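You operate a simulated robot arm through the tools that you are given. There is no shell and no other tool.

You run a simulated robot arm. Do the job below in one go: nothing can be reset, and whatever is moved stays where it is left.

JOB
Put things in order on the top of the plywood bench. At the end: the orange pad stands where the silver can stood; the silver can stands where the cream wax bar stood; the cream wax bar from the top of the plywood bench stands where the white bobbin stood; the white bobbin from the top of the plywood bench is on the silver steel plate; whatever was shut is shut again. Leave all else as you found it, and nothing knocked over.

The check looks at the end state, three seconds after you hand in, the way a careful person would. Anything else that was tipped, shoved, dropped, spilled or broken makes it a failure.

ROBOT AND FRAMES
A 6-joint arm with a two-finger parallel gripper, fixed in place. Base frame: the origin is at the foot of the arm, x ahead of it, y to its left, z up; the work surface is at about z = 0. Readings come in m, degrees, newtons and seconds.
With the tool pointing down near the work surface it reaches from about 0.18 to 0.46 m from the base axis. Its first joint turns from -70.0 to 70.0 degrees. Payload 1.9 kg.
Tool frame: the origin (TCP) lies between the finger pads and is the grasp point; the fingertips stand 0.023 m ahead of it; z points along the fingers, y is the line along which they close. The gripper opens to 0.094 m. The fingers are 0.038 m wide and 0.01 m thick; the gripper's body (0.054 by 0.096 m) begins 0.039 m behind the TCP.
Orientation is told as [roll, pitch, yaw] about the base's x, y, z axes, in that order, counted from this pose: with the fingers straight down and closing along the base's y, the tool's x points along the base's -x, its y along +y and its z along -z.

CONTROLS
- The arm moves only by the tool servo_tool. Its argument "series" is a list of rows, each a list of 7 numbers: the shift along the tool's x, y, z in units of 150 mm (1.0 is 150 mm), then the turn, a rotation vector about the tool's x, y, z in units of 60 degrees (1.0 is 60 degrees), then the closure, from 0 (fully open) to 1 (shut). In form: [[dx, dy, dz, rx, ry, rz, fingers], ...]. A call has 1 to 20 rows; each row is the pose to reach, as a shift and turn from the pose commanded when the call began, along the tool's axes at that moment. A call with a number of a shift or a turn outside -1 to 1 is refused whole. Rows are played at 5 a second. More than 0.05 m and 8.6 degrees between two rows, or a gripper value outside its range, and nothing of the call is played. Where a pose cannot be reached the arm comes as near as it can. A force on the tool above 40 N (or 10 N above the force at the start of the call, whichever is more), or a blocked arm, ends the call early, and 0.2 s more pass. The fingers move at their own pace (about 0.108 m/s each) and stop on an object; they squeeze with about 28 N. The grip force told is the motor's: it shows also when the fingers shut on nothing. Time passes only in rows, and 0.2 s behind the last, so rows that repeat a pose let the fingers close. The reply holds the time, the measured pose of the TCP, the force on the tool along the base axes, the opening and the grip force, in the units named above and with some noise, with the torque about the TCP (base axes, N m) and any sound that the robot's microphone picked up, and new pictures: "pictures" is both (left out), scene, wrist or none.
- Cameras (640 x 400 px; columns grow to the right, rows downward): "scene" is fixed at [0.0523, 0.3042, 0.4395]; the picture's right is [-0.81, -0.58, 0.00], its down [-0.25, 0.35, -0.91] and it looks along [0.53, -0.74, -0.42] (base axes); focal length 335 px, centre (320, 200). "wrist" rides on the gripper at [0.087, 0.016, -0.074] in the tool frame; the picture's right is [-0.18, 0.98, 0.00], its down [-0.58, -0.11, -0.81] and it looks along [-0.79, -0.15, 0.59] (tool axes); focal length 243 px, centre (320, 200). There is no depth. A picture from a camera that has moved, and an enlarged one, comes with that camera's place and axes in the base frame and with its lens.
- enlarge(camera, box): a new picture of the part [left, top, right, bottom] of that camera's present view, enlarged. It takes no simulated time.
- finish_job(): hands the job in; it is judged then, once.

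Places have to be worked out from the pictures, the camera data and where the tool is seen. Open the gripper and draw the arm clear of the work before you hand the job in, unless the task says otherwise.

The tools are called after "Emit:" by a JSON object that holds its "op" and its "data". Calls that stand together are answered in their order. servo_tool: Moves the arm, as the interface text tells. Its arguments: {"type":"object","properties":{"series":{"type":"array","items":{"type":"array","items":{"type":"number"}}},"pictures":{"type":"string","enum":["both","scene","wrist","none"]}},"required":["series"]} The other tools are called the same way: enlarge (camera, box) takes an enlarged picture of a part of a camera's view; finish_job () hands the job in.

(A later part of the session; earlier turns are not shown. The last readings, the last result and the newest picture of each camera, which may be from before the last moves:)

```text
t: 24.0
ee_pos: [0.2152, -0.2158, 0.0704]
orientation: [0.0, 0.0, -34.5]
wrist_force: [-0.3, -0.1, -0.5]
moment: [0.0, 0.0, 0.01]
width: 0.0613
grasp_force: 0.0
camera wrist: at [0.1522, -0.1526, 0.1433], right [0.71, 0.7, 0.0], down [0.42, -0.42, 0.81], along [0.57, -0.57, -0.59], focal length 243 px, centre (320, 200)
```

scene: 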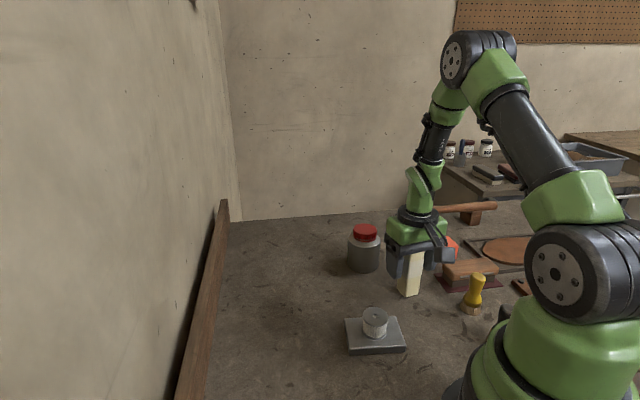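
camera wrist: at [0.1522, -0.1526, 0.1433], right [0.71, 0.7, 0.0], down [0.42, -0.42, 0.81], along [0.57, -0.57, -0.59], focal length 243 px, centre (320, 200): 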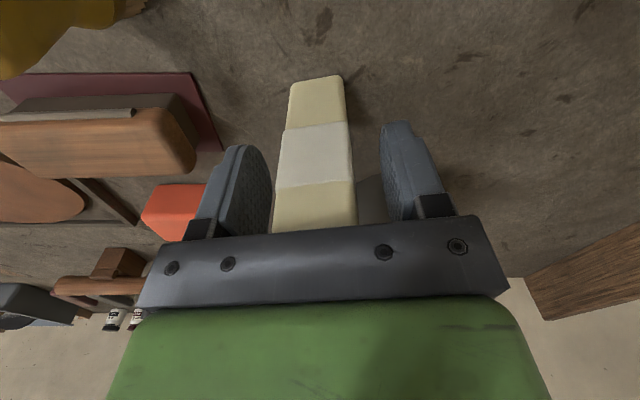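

The bar is free and upright. I rise 12 cm clear of it.

Emit:
{"op": "servo_tool", "data": {"series": [[0, 0, -0.1, 0, 0, 0, 0.3], [0, 0, -0.25, 0, 0, 0, 0.3], [0, 0, -0.45, 0, 0, 0, 0.3], [0, 0, -0.65, 0, 0, 0, 0.15], [0, 0, -0.8, 0, 0, 0, 0], [0, 0, -0.8, 0, 0, 0, 0]], "pictures": "both"}}

Emit:
{"op": "enlarge", "data": {"camera": "wrist", "box": [0, 0, 640, 2]}}

Emit:
{"op": "enlarge", "data": {"camera": "scene", "box": [340, 210, 500, 310]}}

```text
t: 25.4
ee_pos: [0.2148, -0.2138, 0.1915]
orientation: [0.0, 0.0, -34.5]
wrist_force: [-0.2, -0.1, 0.0]
moment: [0.01, -0.02, -0.01]
width: 0.0939
grasp_force: 0.0
camera wrist: at [0.1521, -0.1525, 0.2644], right [0.71, 0.7, 0.0], down [0.42, -0.42, 0.81], along [0.57, -0.57, -0.59], focal length 243 px, centre (320, 200)
```

scene: 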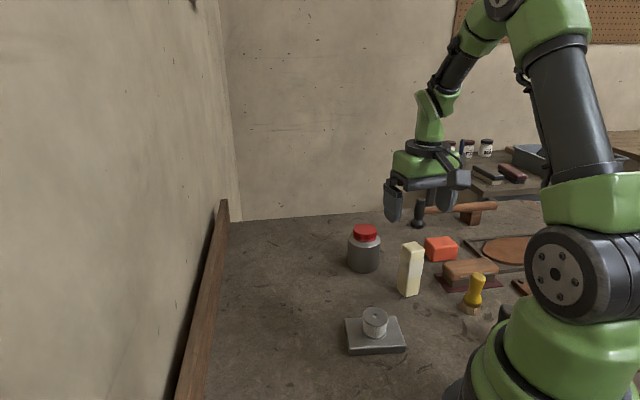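
wrist: 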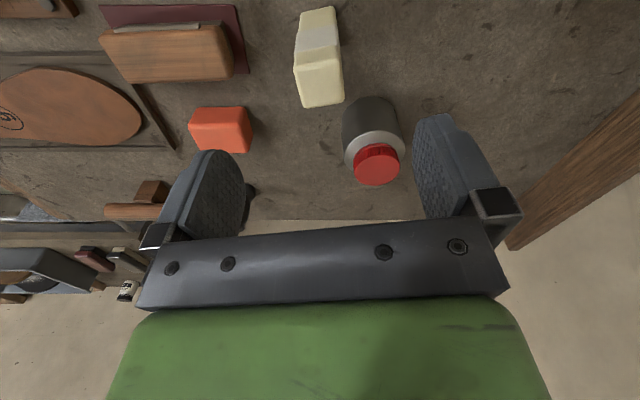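

```text
1.00 times, centred on (320, 1) of wrist (not enlarged: the box is as wide or as high as the picture)
camera zoom: at [0.1521, -0.1525, 0.2644], right [0.71, 0.7, 0.0], down [0.42, -0.42, 0.81], along [0.57, -0.57, -0.59], focal length 243 px, centre (320, 399)
```

zoom: 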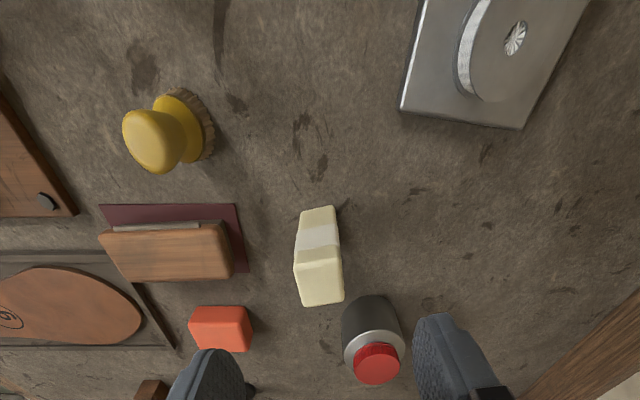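

```text
4.00 times, centred on (420, 260) of scene
camera zoom: at [0.0523, 0.3042, 0.4395], right [-0.81, -0.58, 0.0], down [-0.25, 0.35, -0.91], along [0.53, -0.74, -0.42], focal length 1340 px, centre (-80, -40)
```

zoom: 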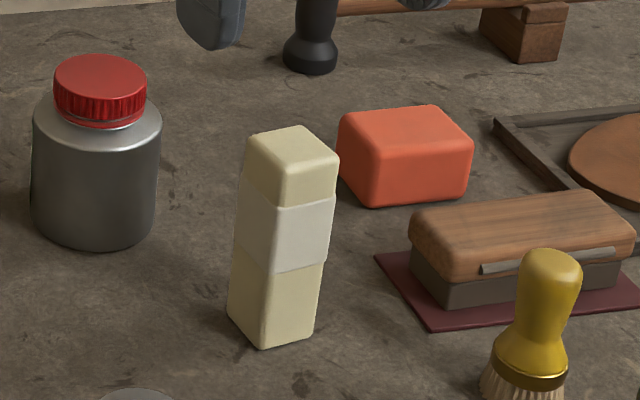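

The bar now stands at the bobbin's old place. I measure the can from this view.

Emit:
{"op": "enlarge", "data": {"camera": "wrist", "box": [320, 85, 430, 195]}}

Emit:
{"op": "enlarge", "data": {"camera": "scene", "box": [330, 215, 400, 280]}}

```text
3.64 times, centred on (375, 140) of wrist
camera zoom: at [0.1521, -0.1525, 0.2644], right [0.71, 0.7, 0.0], down [0.42, -0.42, 0.81], along [0.57, -0.57, -0.59], focal length 882 px, centre (120, 418)
```

zoom: 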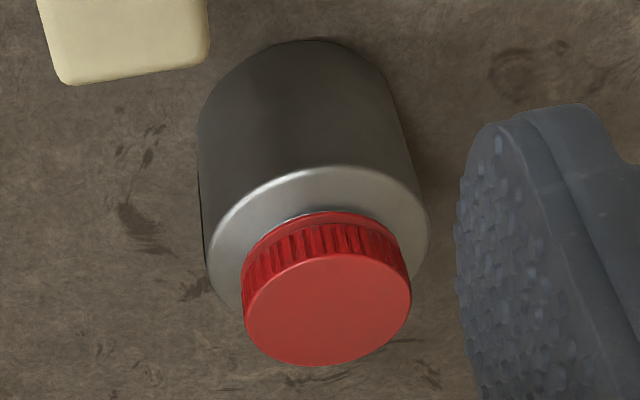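

```text
6.15 times, centred on (365, 248) of scene
camera zoom: at [0.0523, 0.3042, 0.4395], right [-0.81, -0.58, 0.0], down [-0.25, 0.35, -0.91], along [0.53, -0.74, -0.42], focal length 2061 px, centre (43, -92)
```

zoom: 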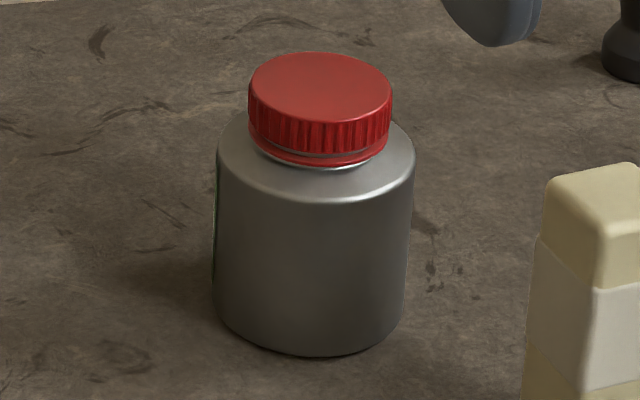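

The can's centre comes out at about (0.329, -0.245), Ø≈0.069, cap top ≈0.087, body straight up to ~0.065. I move above it and turn the tool back to yaw 0.

Emit:
{"op": "servo_tool", "data": {"series": [[-0.124, 0.045, 0, 0, 0, -0.096, 0], [-0.247, 0.089, 0, 0, 0, -0.192, 0], [-0.371, 0.134, 0, 0, 0, -0.288, 0], [-0.494, 0.178, 0, 0, 0, -0.383, 0], [-0.618, 0.223, 0.1, 0, 0, -0.479, 0], [-0.741, 0.267, 0.2, 0, 0, -0.575, 0], [-0.741, 0.267, 0.3, 0, 0, -0.575, 0], [-0.741, 0.267, 0.3, 0, 0, -0.575, 0]], "pictures": "both"}}

Emit:
{"op": "enlarge", "data": {"camera": "wrist", "box": [220, 30, 420, 180]}}

```text
t: 27.2
ee_pos: [0.3265, -0.2444, 0.1451]
orientation: [0.1, 0.0, -0.1]
wrist_force: [0.0, -0.2, -0.1]
moment: [0.0, -0.01, 0.02]
width: 0.0941
grasp_force: 0.0
camera wrist: at [0.2416, -0.2285, 0.2191], right [0.19, 0.98, 0.0], down [0.58, -0.11, 0.81], along [0.79, -0.15, -0.59], focal length 243 px, centre (320, 200)
```

scene: 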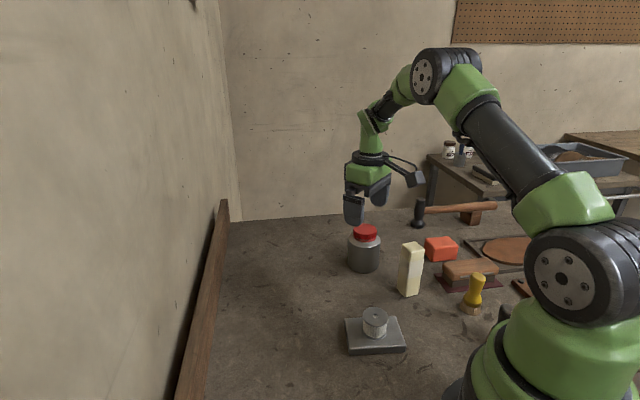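
wrist: 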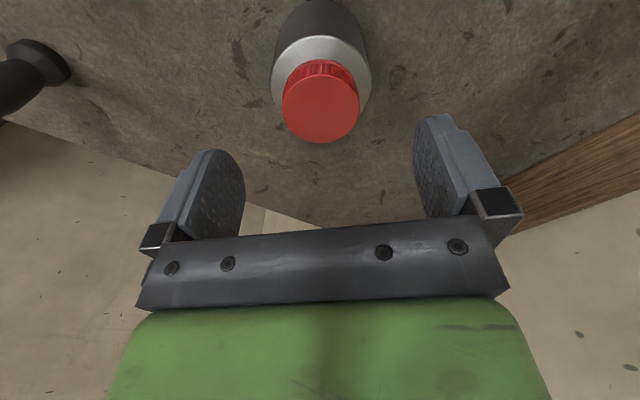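

```text
2.67 times, centred on (320, 105) of wrist
camera zoom: at [0.2416, -0.2285, 0.2191], right [0.19, 0.98, 0.0], down [0.58, -0.11, 0.81], along [0.79, -0.15, -0.59], focal length 647 px, centre (320, 453)
```

zoom: 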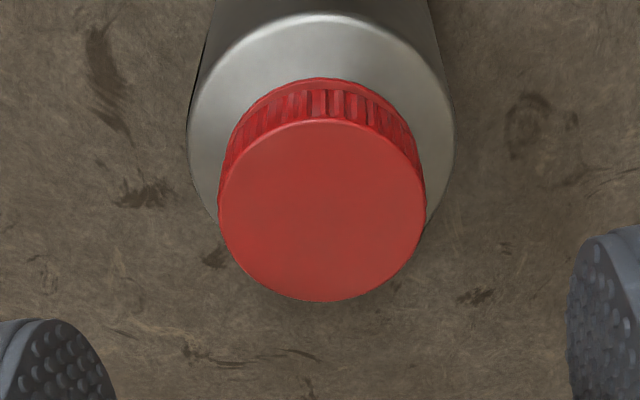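

The can is centred under the gripper. I go down with open fingers to TCP z ≈ 0.054.

Emit:
{"op": "servo_tool", "data": {"series": [[0, 0, 0.12, 0, 0, 0, 0], [0, 0, 0.25, 0, 0, 0, 0], [0, 0, 0.38, 0, 0, 0, 0], [0, 0, 0.5, 0, 0, 0, 0], [0, 0, 0.57, 0, 0, 0, 0], [0, 0, 0.605, 0, 0, 0, 0], [0, 0, 0.605, 0, 0, 0, 0]], "pictures": "both"}}

Emit:
{"op": "enlarge", "data": {"camera": "scene", "box": [320, 190, 430, 290]}}

```text
t: 28.8
ee_pos: [0.328, -0.2445, 0.0528]
orientation: [0.0, 0.1, -0.2]
wrist_force: [0.4, -0.5, 0.1]
moment: [0.0, -0.02, 0.0]
width: 0.0942
grasp_force: 0.1
camera wrist: at [0.2414, -0.2283, 0.1269], right [0.19, 0.98, 0.0], down [0.58, -0.11, 0.81], along [0.79, -0.15, -0.59], focal length 243 px, centre (320, 200)
```

scene: 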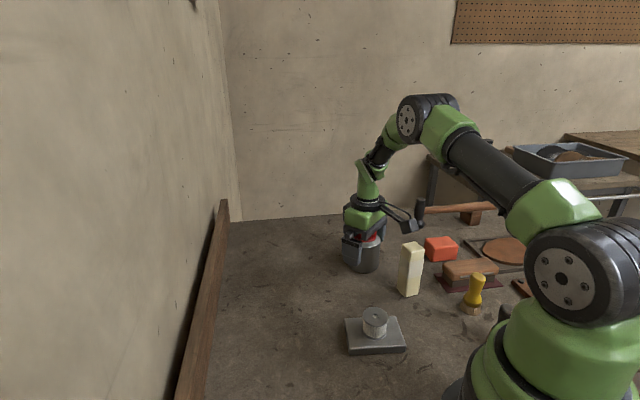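
wrist: 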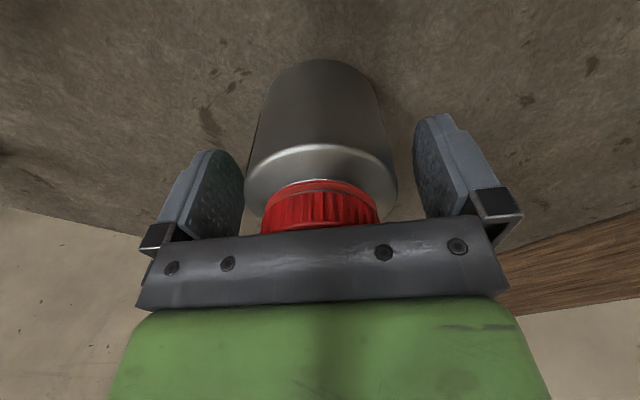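

```text
4.00 times, centred on (375, 240) of scene
camera zoom: at [0.0523, 0.3042, 0.4395], right [-0.81, -0.58, 0.0], down [-0.25, 0.35, -0.91], along [0.53, -0.74, -0.42], focal length 1340 px, centre (100, 40)
```

zoom: 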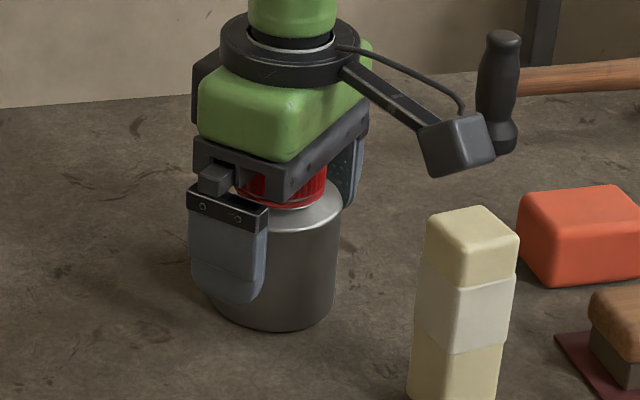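

The fingers straddle the can body and nothing is touched. I close on it in steps.

Emit:
{"op": "servo_tool", "data": {"series": [[0, 0, 0, 0, 0, 0, 0.15], [0, 0, 0, 0, 0, 0, 0.25], [0, 0, 0, 0, 0, 0, 0.5], [0, 0, 0, 0, 0, 0, 1], [0, 0, 0, 0, 0, 0, 1]], "pictures": "wrist"}}

```text
t: 30.0
ee_pos: [0.327, -0.2439, 0.0528]
orientation: [-0.1, -0.1, -0.2]
wrist_force: [0.4, 0.9, -0.2]
moment: [0.06, -0.02, 0.03]
width: 0.0665
grasp_force: 27.8
camera wrist: at [0.2414, -0.2282, 0.127], right [0.19, 0.98, 0.0], down [0.58, -0.11, 0.81], along [0.79, -0.15, -0.59], focal length 243 px, centre (320, 200)
```

wrist: 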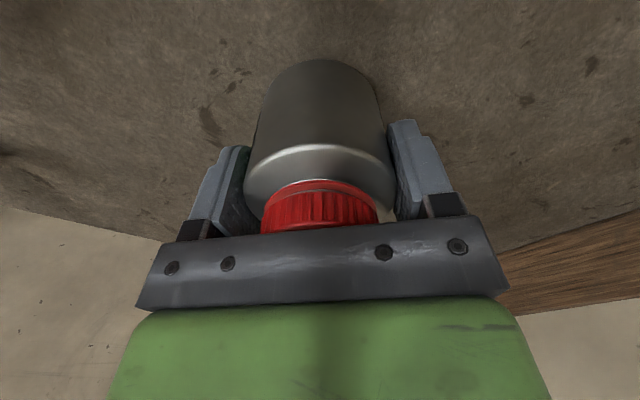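

The can is gripped (0.0665 m). I lift it straight up 8 cm and carry it the first 15 cm.

Emit:
{"op": "servo_tool", "data": {"series": [[0, 0, -0.05, 0, 0, 0, 1], [0, 0, -0.15, 0, 0, 0, 1], [0, 0, -0.3, 0, 0, 0, 1], [0, 0, -0.45, 0, 0, 0, 1], [0, 0, -0.533, 0, 0, 0, 1], [-0.01, 0.1, -0.533, 0, 0, 0, 1], [-0.028, 0.28, -0.533, 0, 0, 0, 1], [-0.047, 0.47, -0.533, 0, 0, 0, 1], [-0.066, 0.66, -0.533, 0, 0, 0, 1], [-0.085, 0.85, -0.533, 0, 0, 0, 1], [-0.098, 1.0, -0.533, 0, 0, 0, 1], [-0.098, 1.0, -0.533, 0, 0, 0, 1]], "pictures": "both"}}

```text
t: 32.6
ee_pos: [0.3438, -0.0949, 0.1332]
orientation: [0.0, 0.0, -0.1]
wrist_force: [0.1, -0.3, -3.2]
moment: [-0.01, 0.01, 0.02]
width: 0.0663
grasp_force: 27.8
camera wrist: at [0.2576, -0.0794, 0.2073], right [0.19, 0.98, 0.0], down [0.58, -0.11, 0.81], along [0.79, -0.15, -0.59], focal length 243 px, centre (320, 200)
```

scene: 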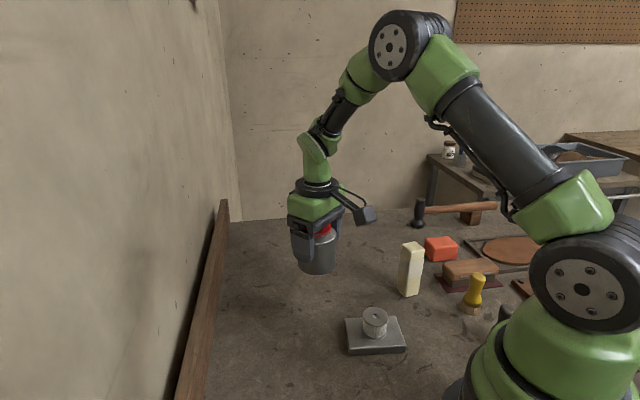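
wrist: 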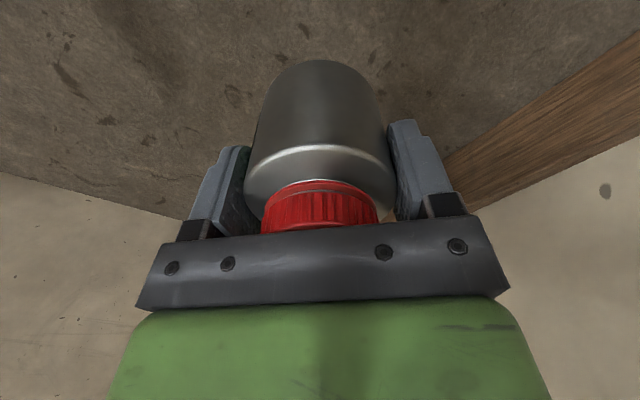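

The can hangs steady (about 0.3 kg). I carry it another 15 cm while turning the tool to yaw +45° so the fingers will open along the rail, not towards it.

Emit:
{"op": "servo_tool", "data": {"series": [[-0.011, 0.125, 0, 0, 0, -0.094, 1], [-0.021, 0.25, 0, 0, 0, -0.188, 1], [-0.032, 0.375, 0, 0, 0, -0.281, 1], [-0.043, 0.5, 0, 0, 0, -0.375, 1], [-0.053, 0.625, 0, 0, 0, -0.469, 1], [-0.064, 0.75, 0, 0, 0, -0.563, 1], [-0.074, 0.875, 0, 0, 0, -0.656, 1], [-0.085, 1.0, 0, 0, 0, -0.75, 1], [-0.085, 1.0, 0, 0, 0, -0.75, 1]], "pictures": "both"}}

Emit:
{"op": "enlarge", "data": {"camera": "scene", "box": [170, 220, 330, 370]}}

```text
t: 34.6
ee_pos: [0.3554, 0.0542, 0.1349]
orientation: [0.0, 0.0, 45.0]
wrist_force: [0.0, 0.4, -2.0]
moment: [0.01, -0.03, -0.03]
width: 0.0662
grasp_force: 27.8
camera wrist: at [0.2841, 0.0044, 0.2084], right [-0.56, 0.83, 0.0], down [0.49, 0.33, 0.81], along [0.67, 0.46, -0.59], focal length 243 px, centre (320, 200)
```

scene: 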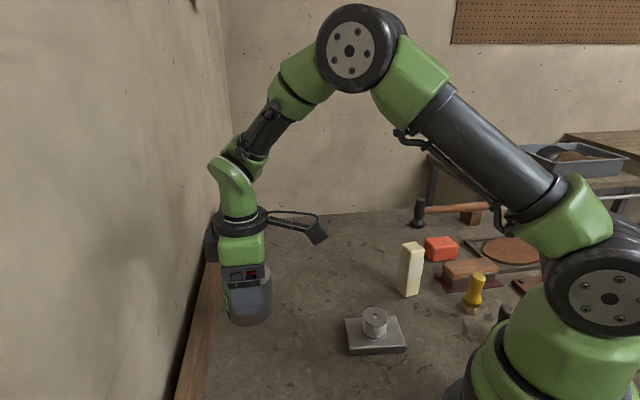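
wrist: 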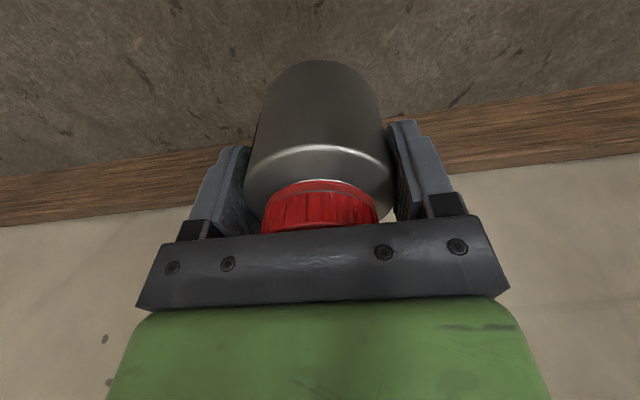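

```text
2.67 times, centred on (250, 295) of scene
camera zoom: at [0.0523, 0.3042, 0.4395], right [-0.81, -0.58, 0.0], down [-0.25, 0.35, -0.91], along [0.53, -0.74, -0.42], focal length 893 px, centre (507, -53)
```

zoom: 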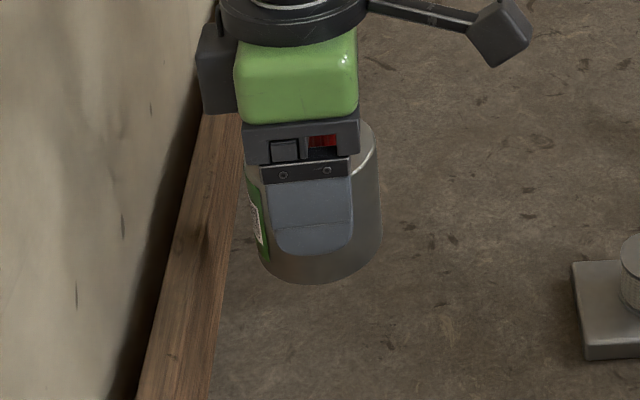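

The can is near its target; I shift the last 12 mm to (0.357, 0.0665), keep clear of the rail, and lower to about 4 mm above the bench.

Emit:
{"op": "servo_tool", "data": {"series": [[-0.03, 0.026, 0, 0, 0, 0, 1], [-0.059, 0.053, 0, 0, 0, 0, 1], [-0.059, 0.053, 0.1, 0, 0, 0, 1], [-0.059, 0.053, 0.23, 0, 0, 0, 1], [-0.059, 0.053, 0.36, 0, 0, 0, 1], [-0.059, 0.053, 0.45, 0, 0, 0, 1], [-0.059, 0.053, 0.505, 0, 0, 0, 1], [-0.059, 0.053, 0.505, 0, 0, 0, 1]], "pictures": "both"}}

Emit:
{"op": "enlarge", "data": {"camera": "scene", "box": [170, 240, 330, 390]}}

```text
t: 36.4
ee_pos: [0.357, 0.0668, 0.058]
orientation: [0.1, 0.0, 44.8]
wrist_force: [-0.2, -0.5, -2.1]
moment: [0.01, 0.03, 0.01]
width: 0.0663
grasp_force: 27.9
camera wrist: at [0.2841, 0.0172, 0.1323], right [-0.56, 0.83, 0.0], down [0.49, 0.33, 0.81], along [0.67, 0.45, -0.59], focal length 243 px, centre (320, 200)
```

scene: 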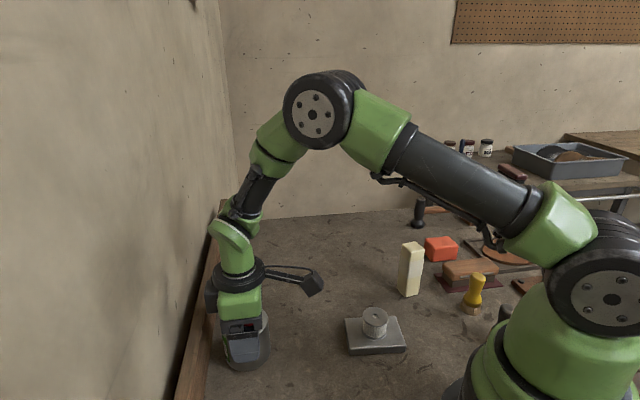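
wrist: 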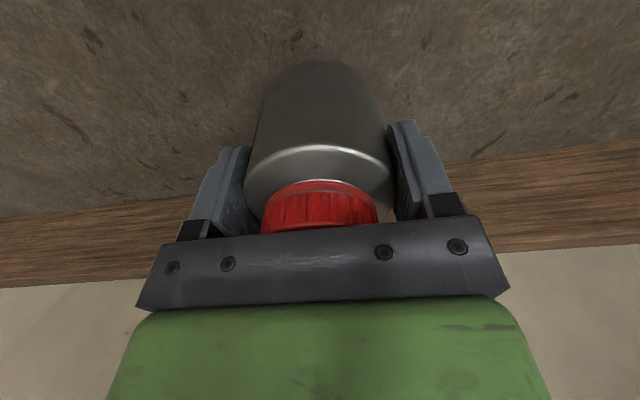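

```text
2.67 times, centred on (250, 315) of scene
camera zoom: at [0.0523, 0.3042, 0.4395], right [-0.81, -0.58, 0.0], down [-0.25, 0.35, -0.91], along [0.53, -0.74, -0.42], focal length 893 px, centre (507, -107)
```

zoom: 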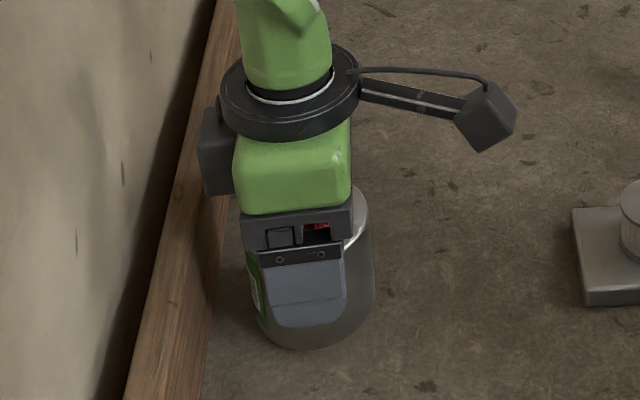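

The can is at its place, a few mm up. I lower gently, watching the force.

Emit:
{"op": "servo_tool", "data": {"series": [[0, 0, 0.01, 0, 0, 0, 1], [0, 0, 0.02, 0, 0, 0, 1], [0, 0, 0.026, 0, 0, 0, 1], [0, 0, 0.026, 0, 0, 0, 1]], "pictures": "none"}}

```text
t: 37.4
ee_pos: [0.3561, 0.0669, 0.0537]
orientation: [0.1, 0.0, 45.0]
wrist_force: [-0.1, -0.7, -2.7]
moment: [0.0, 0.0, -0.01]
width: 0.0666
grasp_force: 28.4
```

Emit:
{"op": "servo_tool", "data": {"series": [[0, 0, 0.004, 0, 0, 0, 1], [0, 0, 0.006, 0, 0, 0, 1], [0, 0, 0.006, 0, 0, 0, 1]], "pictures": "none"}}

```text
t: 38.2
ee_pos: [0.3572, 0.0662, 0.0528]
orientation: [0.0, 0.0, 44.9]
wrist_force: [-0.2, -0.9, -2.5]
moment: [0.01, -0.01, 0.0]
width: 0.0663
grasp_force: 27.8
```

No contact yet; one more millimetre in small steps.

Emit:
{"op": "servo_tool", "data": {"series": [[0, 0, 0.003, 0, 0, 0, 1], [0, 0, 0.006, 0, 0, 0, 1], [0, 0, 0.006, 0, 0, 0, 1]], "pictures": "none"}}

```text
t: 39.0
ee_pos: [0.3567, 0.0675, 0.0526]
orientation: [-0.1, -0.2, 44.9]
wrist_force: [-2.6, -1.4, 19.7]
moment: [0.21, 0.06, 0.21]
width: 0.0662
grasp_force: 27.6
```

Contact at about 20 N. I ease off, open the fingers and check before rising.

Emit:
{"op": "servo_tool", "data": {"series": [[0, 0, -0.004, 0, 0, 0, 1], [0, 0, -0.004, 0, 0, 0, 1], [0, 0, -0.004, 0, 0, 0, 0.2], [0, 0, -0.004, 0, 0, 0, 0.1], [0, 0, -0.004, 0, 0, 0, 0], [0, 0, -0.004, 0, 0, 0, 0]], "pictures": "both"}}

```text
t: 40.4
ee_pos: [0.358, 0.0678, 0.0526]
orientation: [0.1, 0.1, 45.0]
wrist_force: [0.2, -0.1, 0.1]
moment: [0.02, 0.02, 0.02]
width: 0.0936
grasp_force: 0.1
camera wrist: at [0.2845, 0.0175, 0.1262], right [-0.56, 0.83, 0.0], down [0.49, 0.33, 0.81], along [0.67, 0.45, -0.59], focal length 243 px, centre (320, 200)
```

scene: 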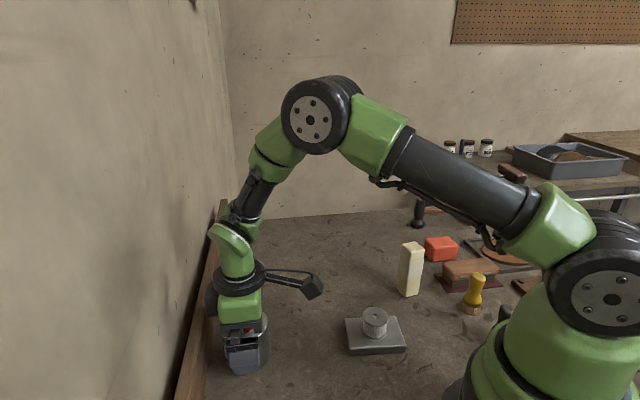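
wrist: 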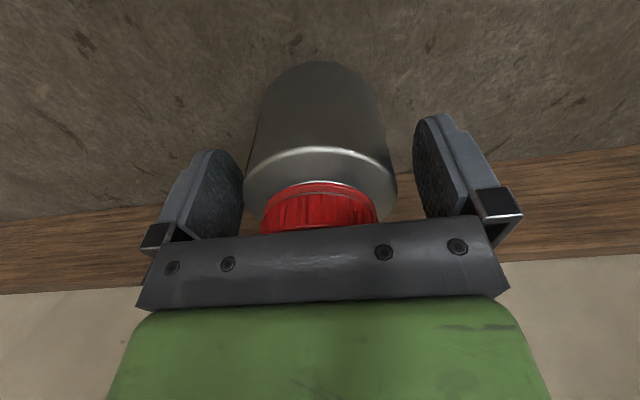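

The can stands free. I rise 12 cm straight up, then begin to travel back while turning the tool to yaw 0.

Emit:
{"op": "servo_tool", "data": {"series": [[0, 0, -0.1, 0, 0, 0, 0], [0, 0, -0.3, 0, 0, 0, 0], [0, 0, -0.5, 0, 0, 0, 0], [0, 0, -0.7, 0, 0, 0, 0], [0, 0, -0.867, 0, 0, 0, 0], [0.125, -0.061, -0.867, 0, 0, 0.094, 0], [0.25, -0.123, -0.867, 0, 0, 0.188, 0], [0.375, -0.184, -0.867, 0, 0, 0.281, 0], [0.5, -0.245, -0.867, 0, 0, 0.375, 0], [0.625, -0.306, -0.867, 0, 0, 0.469, 0], [0.75, -0.368, -0.867, 0, 0, 0.563, 0], [0.875, -0.429, -0.867, 0, 0, 0.656, 0], [1.0, -0.49, -0.867, 0, 0, 0.75, 0], [1.0, -0.49, -0.867, 0, 0, 0.75, 0]], "pictures": "both"}}

Emit:
{"op": "enlarge", "data": {"camera": "scene", "box": [180, 270, 440, 390]}}

```text
t: 43.4
ee_pos: [0.3026, -0.0903, 0.1853]
orientation: [-0.1, 0.0, -0.1]
wrist_force: [0.0, 0.4, 0.4]
moment: [0.01, -0.01, 0.01]
width: 0.094
grasp_force: 0.1
camera wrist: at [0.2156, -0.0744, 0.2581], right [0.19, 0.98, 0.0], down [0.58, -0.11, 0.81], along [0.79, -0.15, -0.59], focal length 243 px, centre (320, 200)
```

scene: 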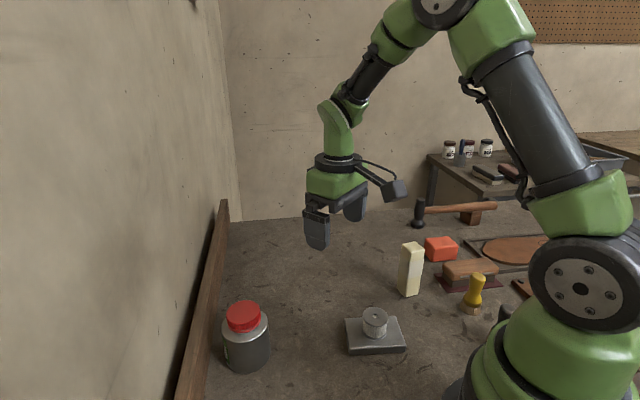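
wrist: 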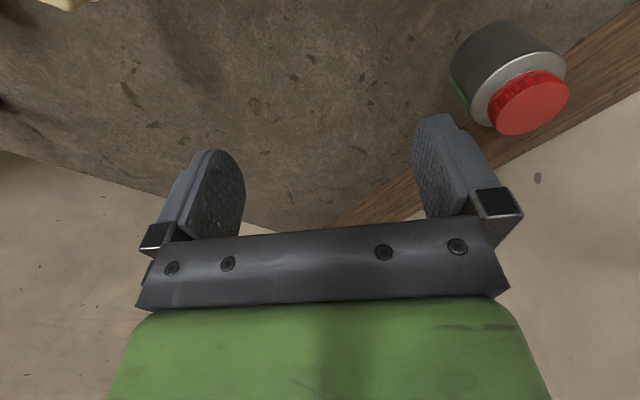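

```text
2.46 times, centred on (310, 330) of scene
camera zoom: at [0.0523, 0.3041, 0.4395], right [-0.81, -0.58, 0.0], down [-0.25, 0.35, -0.91], along [0.53, -0.74, -0.42], focal length 824 px, centre (345, -120)
```

zoom: 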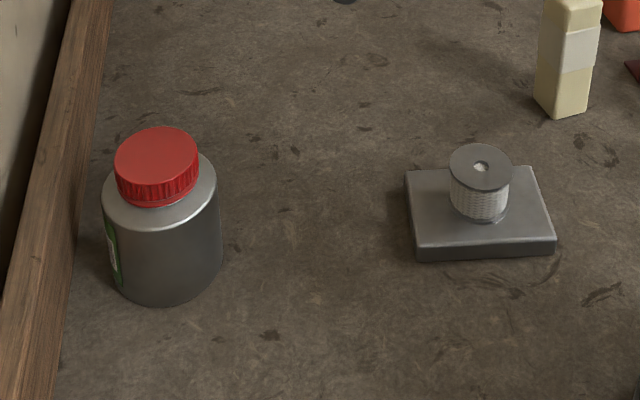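

The can stands upright where the wax bar was, and the bobbin and wax bar are in place. I travel on towards the pad, turning towards yaw -46°.

Emit:
{"op": "servo_tool", "data": {"series": [[0.065, -0.191, 0, 0, 0, 0.077, 0], [0.13, -0.382, 0, 0, 0, 0.153, 0], [0.195, -0.573, 0, 0, 0, 0.23, 0], [0.26, -0.764, 0, 0, 0, 0.307, 0], [0.325, -0.955, 0, 0, 0, 0.383, 0], [0.325, -0.955, 0, 0, 0, 0.383, 0]], "pictures": "both"}}

Emit:
{"op": "enlarge", "data": {"camera": "wrist", "box": [0, 0, 640, 2]}}

```text
t: 44.8
ee_pos: [0.2513, -0.2338, 0.1815]
orientation: [0.1, -0.1, -23.2]
wrist_force: [0.1, -0.4, -1.0]
moment: [-0.01, 0.02, 0.0]
width: 0.0942
grasp_force: 0.0
camera wrist: at [0.1796, -0.1852, 0.2558], right [0.56, 0.83, 0.0], down [0.49, -0.33, 0.81], along [0.67, -0.45, -0.59], focal length 243 px, centre (320, 200)
```

scene: 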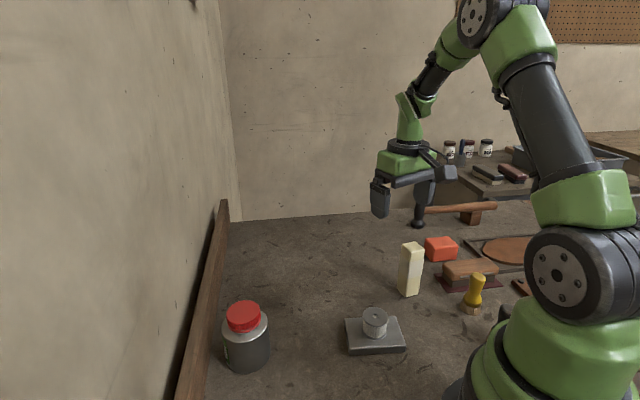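
wrist: 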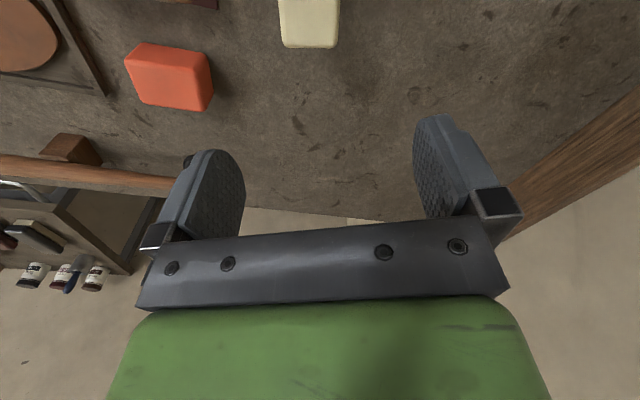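

```text
1.00 times, centred on (320, 1) of wrist (not enlarged: the box is as wide or as high as the picture)
camera zoom: at [0.1796, -0.1852, 0.2558], right [0.56, 0.83, 0.0], down [0.49, -0.33, 0.81], along [0.67, -0.45, -0.59], focal length 243 px, centre (320, 399)
```

zoom: 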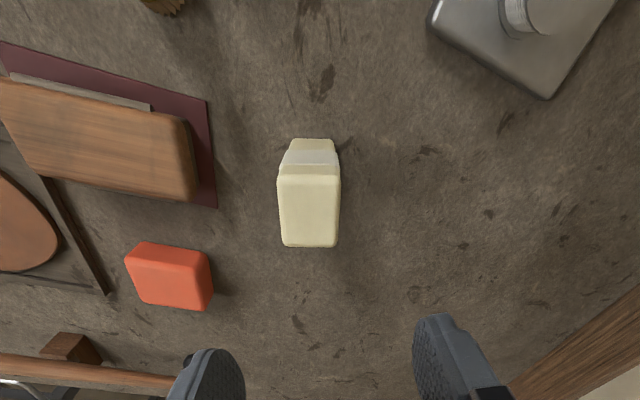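

I zoom on the pad from here to get its place and angle.

Emit:
{"op": "enlarge", "data": {"camera": "wrist", "box": [110, 30, 230, 120]}}

Emit:
{"op": "enlarge", "data": {"camera": "scene", "box": [410, 220, 480, 270]}}

```text
4.44 times, centred on (170, 75) of wrist
camera zoom: at [0.1796, -0.1852, 0.2558], right [0.56, 0.83, 0.0], down [0.49, -0.33, 0.81], along [0.67, -0.45, -0.59], focal length 1078 px, centre (987, 756)
```

zoom: 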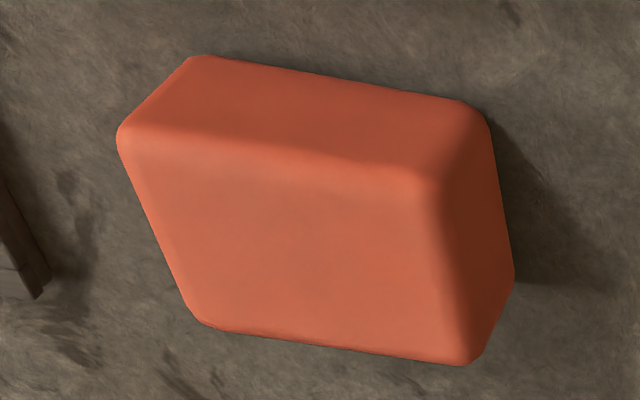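

```text
8.00 times, centred on (445, 245) of scene
camera zoom: at [0.0523, 0.3041, 0.4395], right [-0.81, -0.58, 0.0], down [-0.25, 0.35, -0.91], along [0.53, -0.74, -0.42], focal length 2680 px, centre (-680, -160)
```

zoom: 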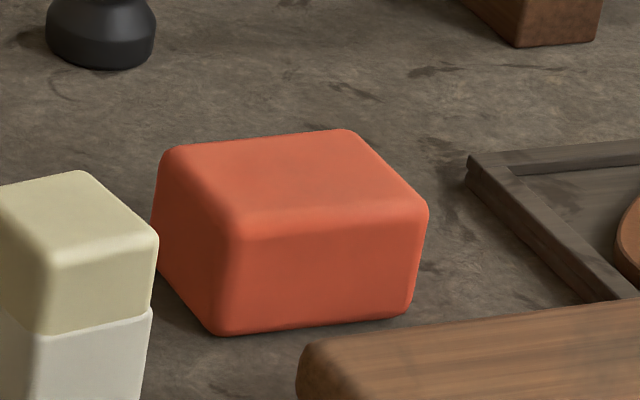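

The pad's centre is about (0.201, -0.374), 0.059 × 0.042 × 0.032, its long side at 45°. I move above it with yaw -45° and come down to z ≈ 0.11.

Emit:
{"op": "servo_tool", "data": {"series": [[-0.01, -0.2, 0, 0, 0, 0.073, 0], [-0.019, -0.4, 0, 0, 0, 0.146, 0], [-0.029, -0.6, 0, 0, 0, 0.219, 0], [-0.038, -0.8, 0.1, 0, 0, 0.292, 0], [-0.048, -0.996, 0.25, 0, 0, 0.365, 0], [-0.048, -0.996, 0.4, 0, 0, 0.365, 0], [-0.048, -0.996, 0.487, 0, 0, 0.365, 0], [-0.048, -0.996, 0.487, 0, 0, 0.365, 0]], "pictures": "both"}}

Emit:
{"op": "enlarge", "data": {"camera": "wrist", "box": [220, 40, 420, 165]}}

Emit:
{"op": "enlarge", "data": {"camera": "wrist", "box": [0, 0, 640, 2]}}

```text
t: 46.6
ee_pos: [0.2022, -0.374, 0.1096]
orientation: [0.0, 0.0, -45.1]
wrist_force: [0.2, 0.1, -0.2]
moment: [0.01, 0.0, -0.01]
width: 0.0937
grasp_force: 0.0
camera wrist: at [0.1535, -0.3024, 0.184], right [0.83, 0.56, 0.0], down [0.33, -0.49, 0.81], along [0.46, -0.67, -0.59], focal length 243 px, centre (320, 200)
```

scene: 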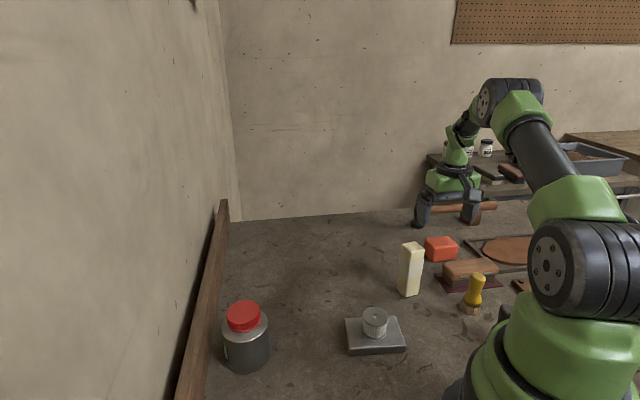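
wrist: 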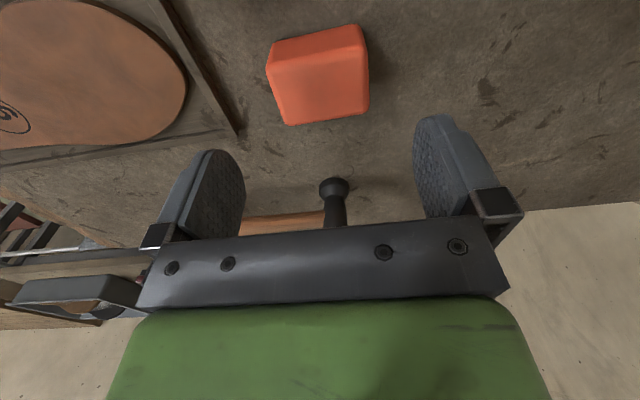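

```text
3.20 times, centred on (320, 102) of wrist
camera zoom: at [0.1535, -0.3024, 0.184], right [0.83, 0.56, 0.0], down [0.33, -0.49, 0.81], along [0.46, -0.67, -0.59], focal length 776 px, centre (320, 512)
```

zoom: 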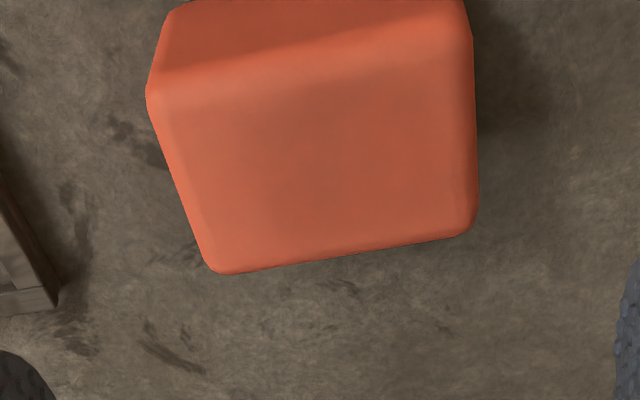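

```text
1.00 times, centred on (320, 1) of wrist (not enlarged: the box is as wide or as high as the picture)
camera zoom: at [0.1535, -0.3024, 0.184], right [0.83, 0.56, 0.0], down [0.33, -0.49, 0.81], along [0.46, -0.67, -0.59], focal length 243 px, centre (320, 399)
```

zoom: 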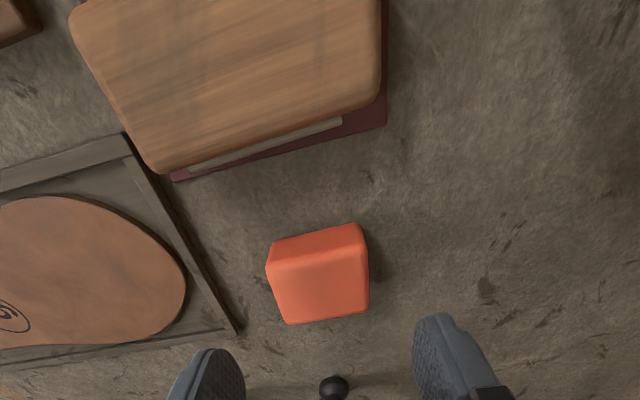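

The pad is centred and square to the fingers; the tray edge is ~2 cm beyond the left finger. I descend with fingers at ~80 mm to TCP z ≈ 0.028.

Emit:
{"op": "servo_tool", "data": {"series": [[0.007, 0.004, 0.12, 0, 0, 0, 0.15], [0.007, 0.004, 0.25, 0, 0, 0, 0.15], [0.007, 0.004, 0.37, 0, 0, 0, 0.15], [0.007, 0.004, 0.47, 0, 0, 0, 0.15], [0.007, 0.004, 0.52, 0, 0, 0, 0.15], [0.007, 0.004, 0.54, 0, 0, 0, 0.15], [0.007, 0.004, 0.54, 0, 0, 0, 0.15]], "pictures": "both"}}

```text
t: 48.2
ee_pos: [0.2004, -0.3721, 0.0299]
orientation: [0.1, 0.1, -45.0]
wrist_force: [0.0, -0.2, -0.5]
moment: [0.0, 0.0, 0.02]
width: 0.0798
grasp_force: 0.1
camera wrist: at [0.1515, -0.3005, 0.1026], right [0.83, 0.56, 0.0], down [0.33, -0.49, 0.81], along [0.46, -0.67, -0.59], focal length 243 px, centre (320, 200)
```

scene: 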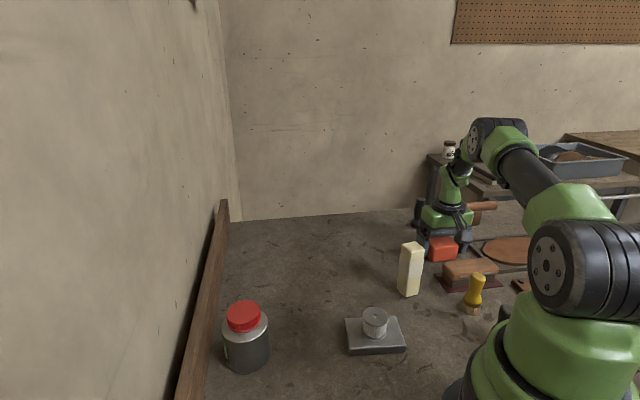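
wrist: 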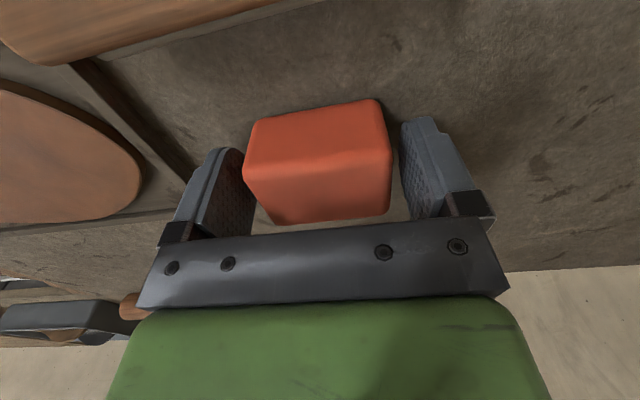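

Nothing is touched. I close on the pad in steps.

Emit:
{"op": "servo_tool", "data": {"series": [[0, 0, 0, 0, 0, 0, 0.25], [0, 0, 0, 0, 0, 0, 0.35], [0, 0, 0, 0, 0, 0, 0.6], [0, 0, 0, 0, 0, 0, 1], [0, 0, 0, 0, 0, 0, 1]], "pictures": "wrist"}}

Emit:
{"op": "enlarge", "data": {"camera": "scene", "box": [390, 170, 520, 290]}}

```text
t: 49.4
ee_pos: [0.2008, -0.3736, 0.0295]
orientation: [0.0, 0.0, -45.1]
wrist_force: [-0.3, 0.0, -0.5]
moment: [0.0, -0.02, 0.0]
width: 0.061
grasp_force: 28.1
camera wrist: at [0.1516, -0.3005, 0.1027], right [0.83, 0.56, 0.0], down [0.33, -0.49, 0.81], along [0.46, -0.67, -0.59], focal length 243 px, centre (320, 200)
```

wrist: 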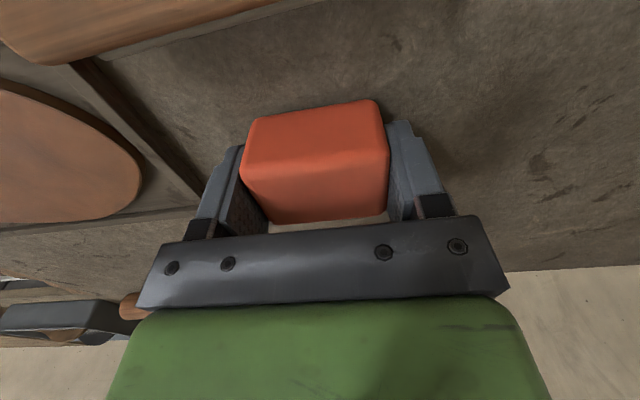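

```text
3.33 times, centred on (455, 230) of scene
camera zoom: at [0.0523, 0.3042, 0.4395], right [-0.81, -0.58, 0.0], down [-0.25, 0.35, -0.91], along [0.53, -0.74, -0.42], focal length 1116 px, centre (-130, 100)
```

zoom: 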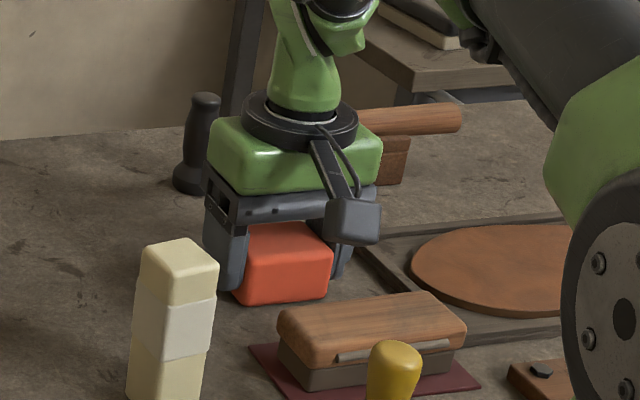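

The pad is held (0.061 m). I lift it 8 cm and carry it towards the can's old place (0.329, -0.245).

Emit:
{"op": "servo_tool", "data": {"series": [[0, 0, -0.05, 0, 0, 0, 1], [0, 0, -0.15, 0, 0, 0, 1], [0, 0, -0.3, 0, 0, 0, 1], [0, 0, -0.45, 0, 0, 0, 1], [0, 0, -0.533, 0, 0, 0, 1], [0.001, 0.1, -0.533, 0, 0, 0, 1], [0.002, 0.28, -0.533, 0, 0, 0, 1], [0.003, 0.47, -0.533, 0, 0, 0, 1], [0.004, 0.66, -0.533, 0, 0, 0, 1], [0.005, 0.85, -0.533, 0, 0, 0, 1], [0.005, 1.0, -0.533, 0, 0, 0, 1], [0.005, 1.0, -0.533, 0, 0, 0, 1]], "pictures": "both"}}

```text
t: 52.0
ee_pos: [0.3059, -0.266, 0.1105]
orientation: [0.0, 0.0, -45.0]
wrist_force: [0.3, 0.1, 0.3]
moment: [0.0, -0.01, 0.03]
width: 0.0609
grasp_force: 28.1
camera wrist: at [0.2566, -0.194, 0.1832], right [0.83, 0.56, 0.0], down [0.33, -0.49, 0.81], along [0.46, -0.67, -0.59], focal length 243 px, centre (320, 200)
```

scene: 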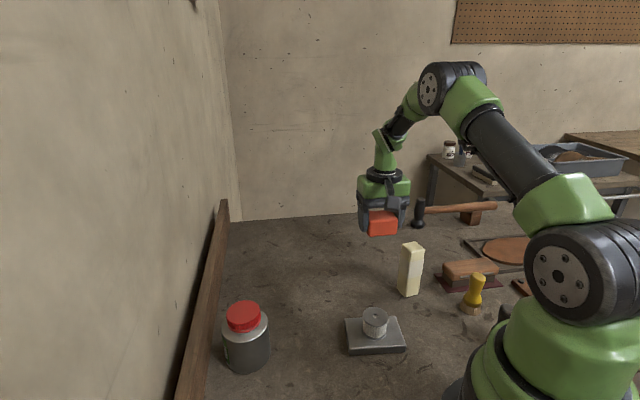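
wrist: 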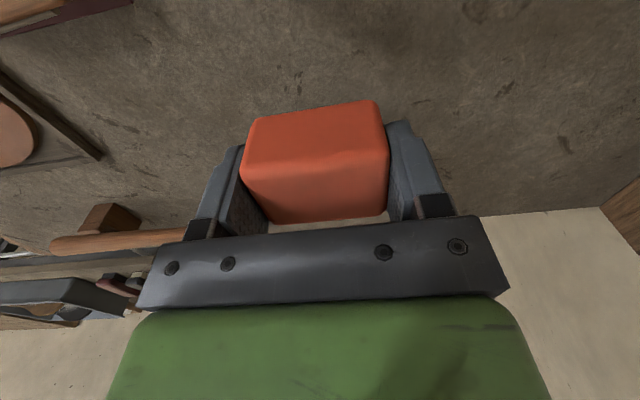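

I shift the last 31 mm and lower to about 4 mm above the bench.

Emit:
{"op": "servo_tool", "data": {"series": [[0, 0.1, 0, 0, 0, 0, 1], [0, 0.207, 0, 0, 0, 0, 1], [0, 0.207, 0.1, 0, 0, 0, 1], [0, 0.207, 0.23, 0, 0, 0, 1], [0, 0.207, 0.36, 0, 0, 0, 1], [0, 0.207, 0.45, 0, 0, 0, 1], [0, 0.207, 0.505, 0, 0, 0, 1], [0, 0.207, 0.505, 0, 0, 0, 1]], "pictures": "both"}}

Emit:
{"op": "enlarge", "data": {"camera": "scene", "box": [320, 190, 450, 300]}}

```text
t: 53.8
ee_pos: [0.3276, -0.2455, 0.0329]
orientation: [0.0, 0.0, -44.9]
wrist_force: [-0.2, 0.4, -0.2]
moment: [0.0, 0.02, 0.0]
width: 0.0608
grasp_force: 28.1
camera wrist: at [0.2784, -0.1728, 0.1064], right [0.83, 0.56, 0.0], down [0.33, -0.49, 0.81], along [0.46, -0.67, -0.59], focal length 243 px, centre (320, 200)
```

scene: 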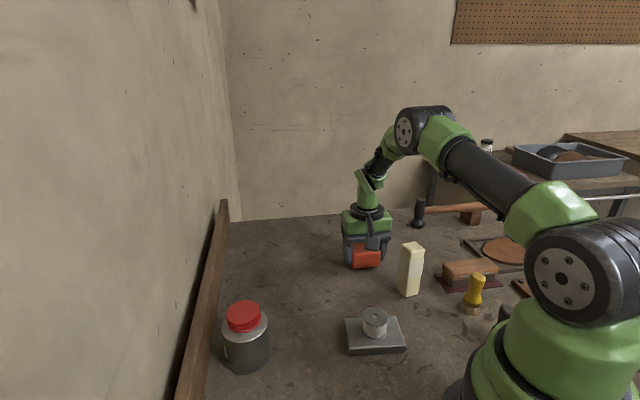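
wrist: 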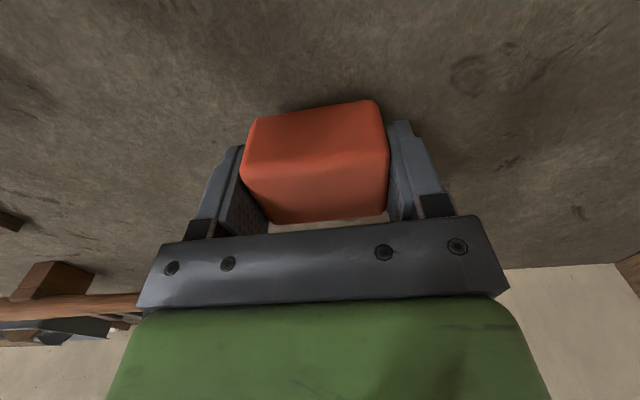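

```text
3.64 times, centred on (385, 245) of scene
camera zoom: at [0.0523, 0.3042, 0.4395], right [-0.81, -0.58, 0.0], down [-0.25, 0.35, -0.91], along [0.53, -0.74, -0.42], focal length 1218 px, centre (84, 36)
```

zoom: 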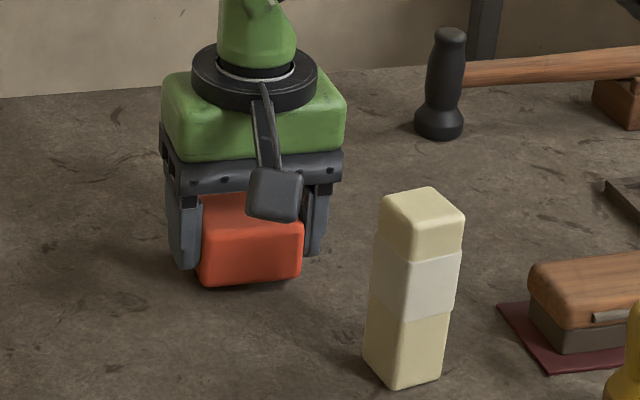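

The pad is over the can's old place and hangs a few mm up. I lower it gently.

Emit:
{"op": "servo_tool", "data": {"series": [[0, 0, 0.01, 0, 0, 0, 1], [0, 0, 0.02, 0, 0, 0, 1], [0, 0, 0.026, 0, 0, 0, 1], [0, 0, 0.026, 0, 0, 0, 1]], "pictures": "none"}}

```text
t: 54.8
ee_pos: [0.3279, -0.2436, 0.0293]
orientation: [0.0, 0.1, -45.1]
wrist_force: [-0.4, 0.2, 1.2]
moment: [0.01, 0.01, 0.01]
width: 0.0607
grasp_force: 27.9
```

Emit:
{"op": "servo_tool", "data": {"series": [[0, 0, 0.004, 0, 0, 0, 1], [0, 0, 0.006, 0, 0, 0, 1], [0, 0, 0.006, 0, 0, 0, 1]], "pictures": "none"}}

```text
t: 55.6
ee_pos: [0.3286, -0.2457, 0.0285]
orientation: [0.0, -0.1, -45.0]
wrist_force: [-0.8, 2.7, 10.6]
moment: [0.05, 0.08, 0.0]
width: 0.0608
grasp_force: 28.1
```

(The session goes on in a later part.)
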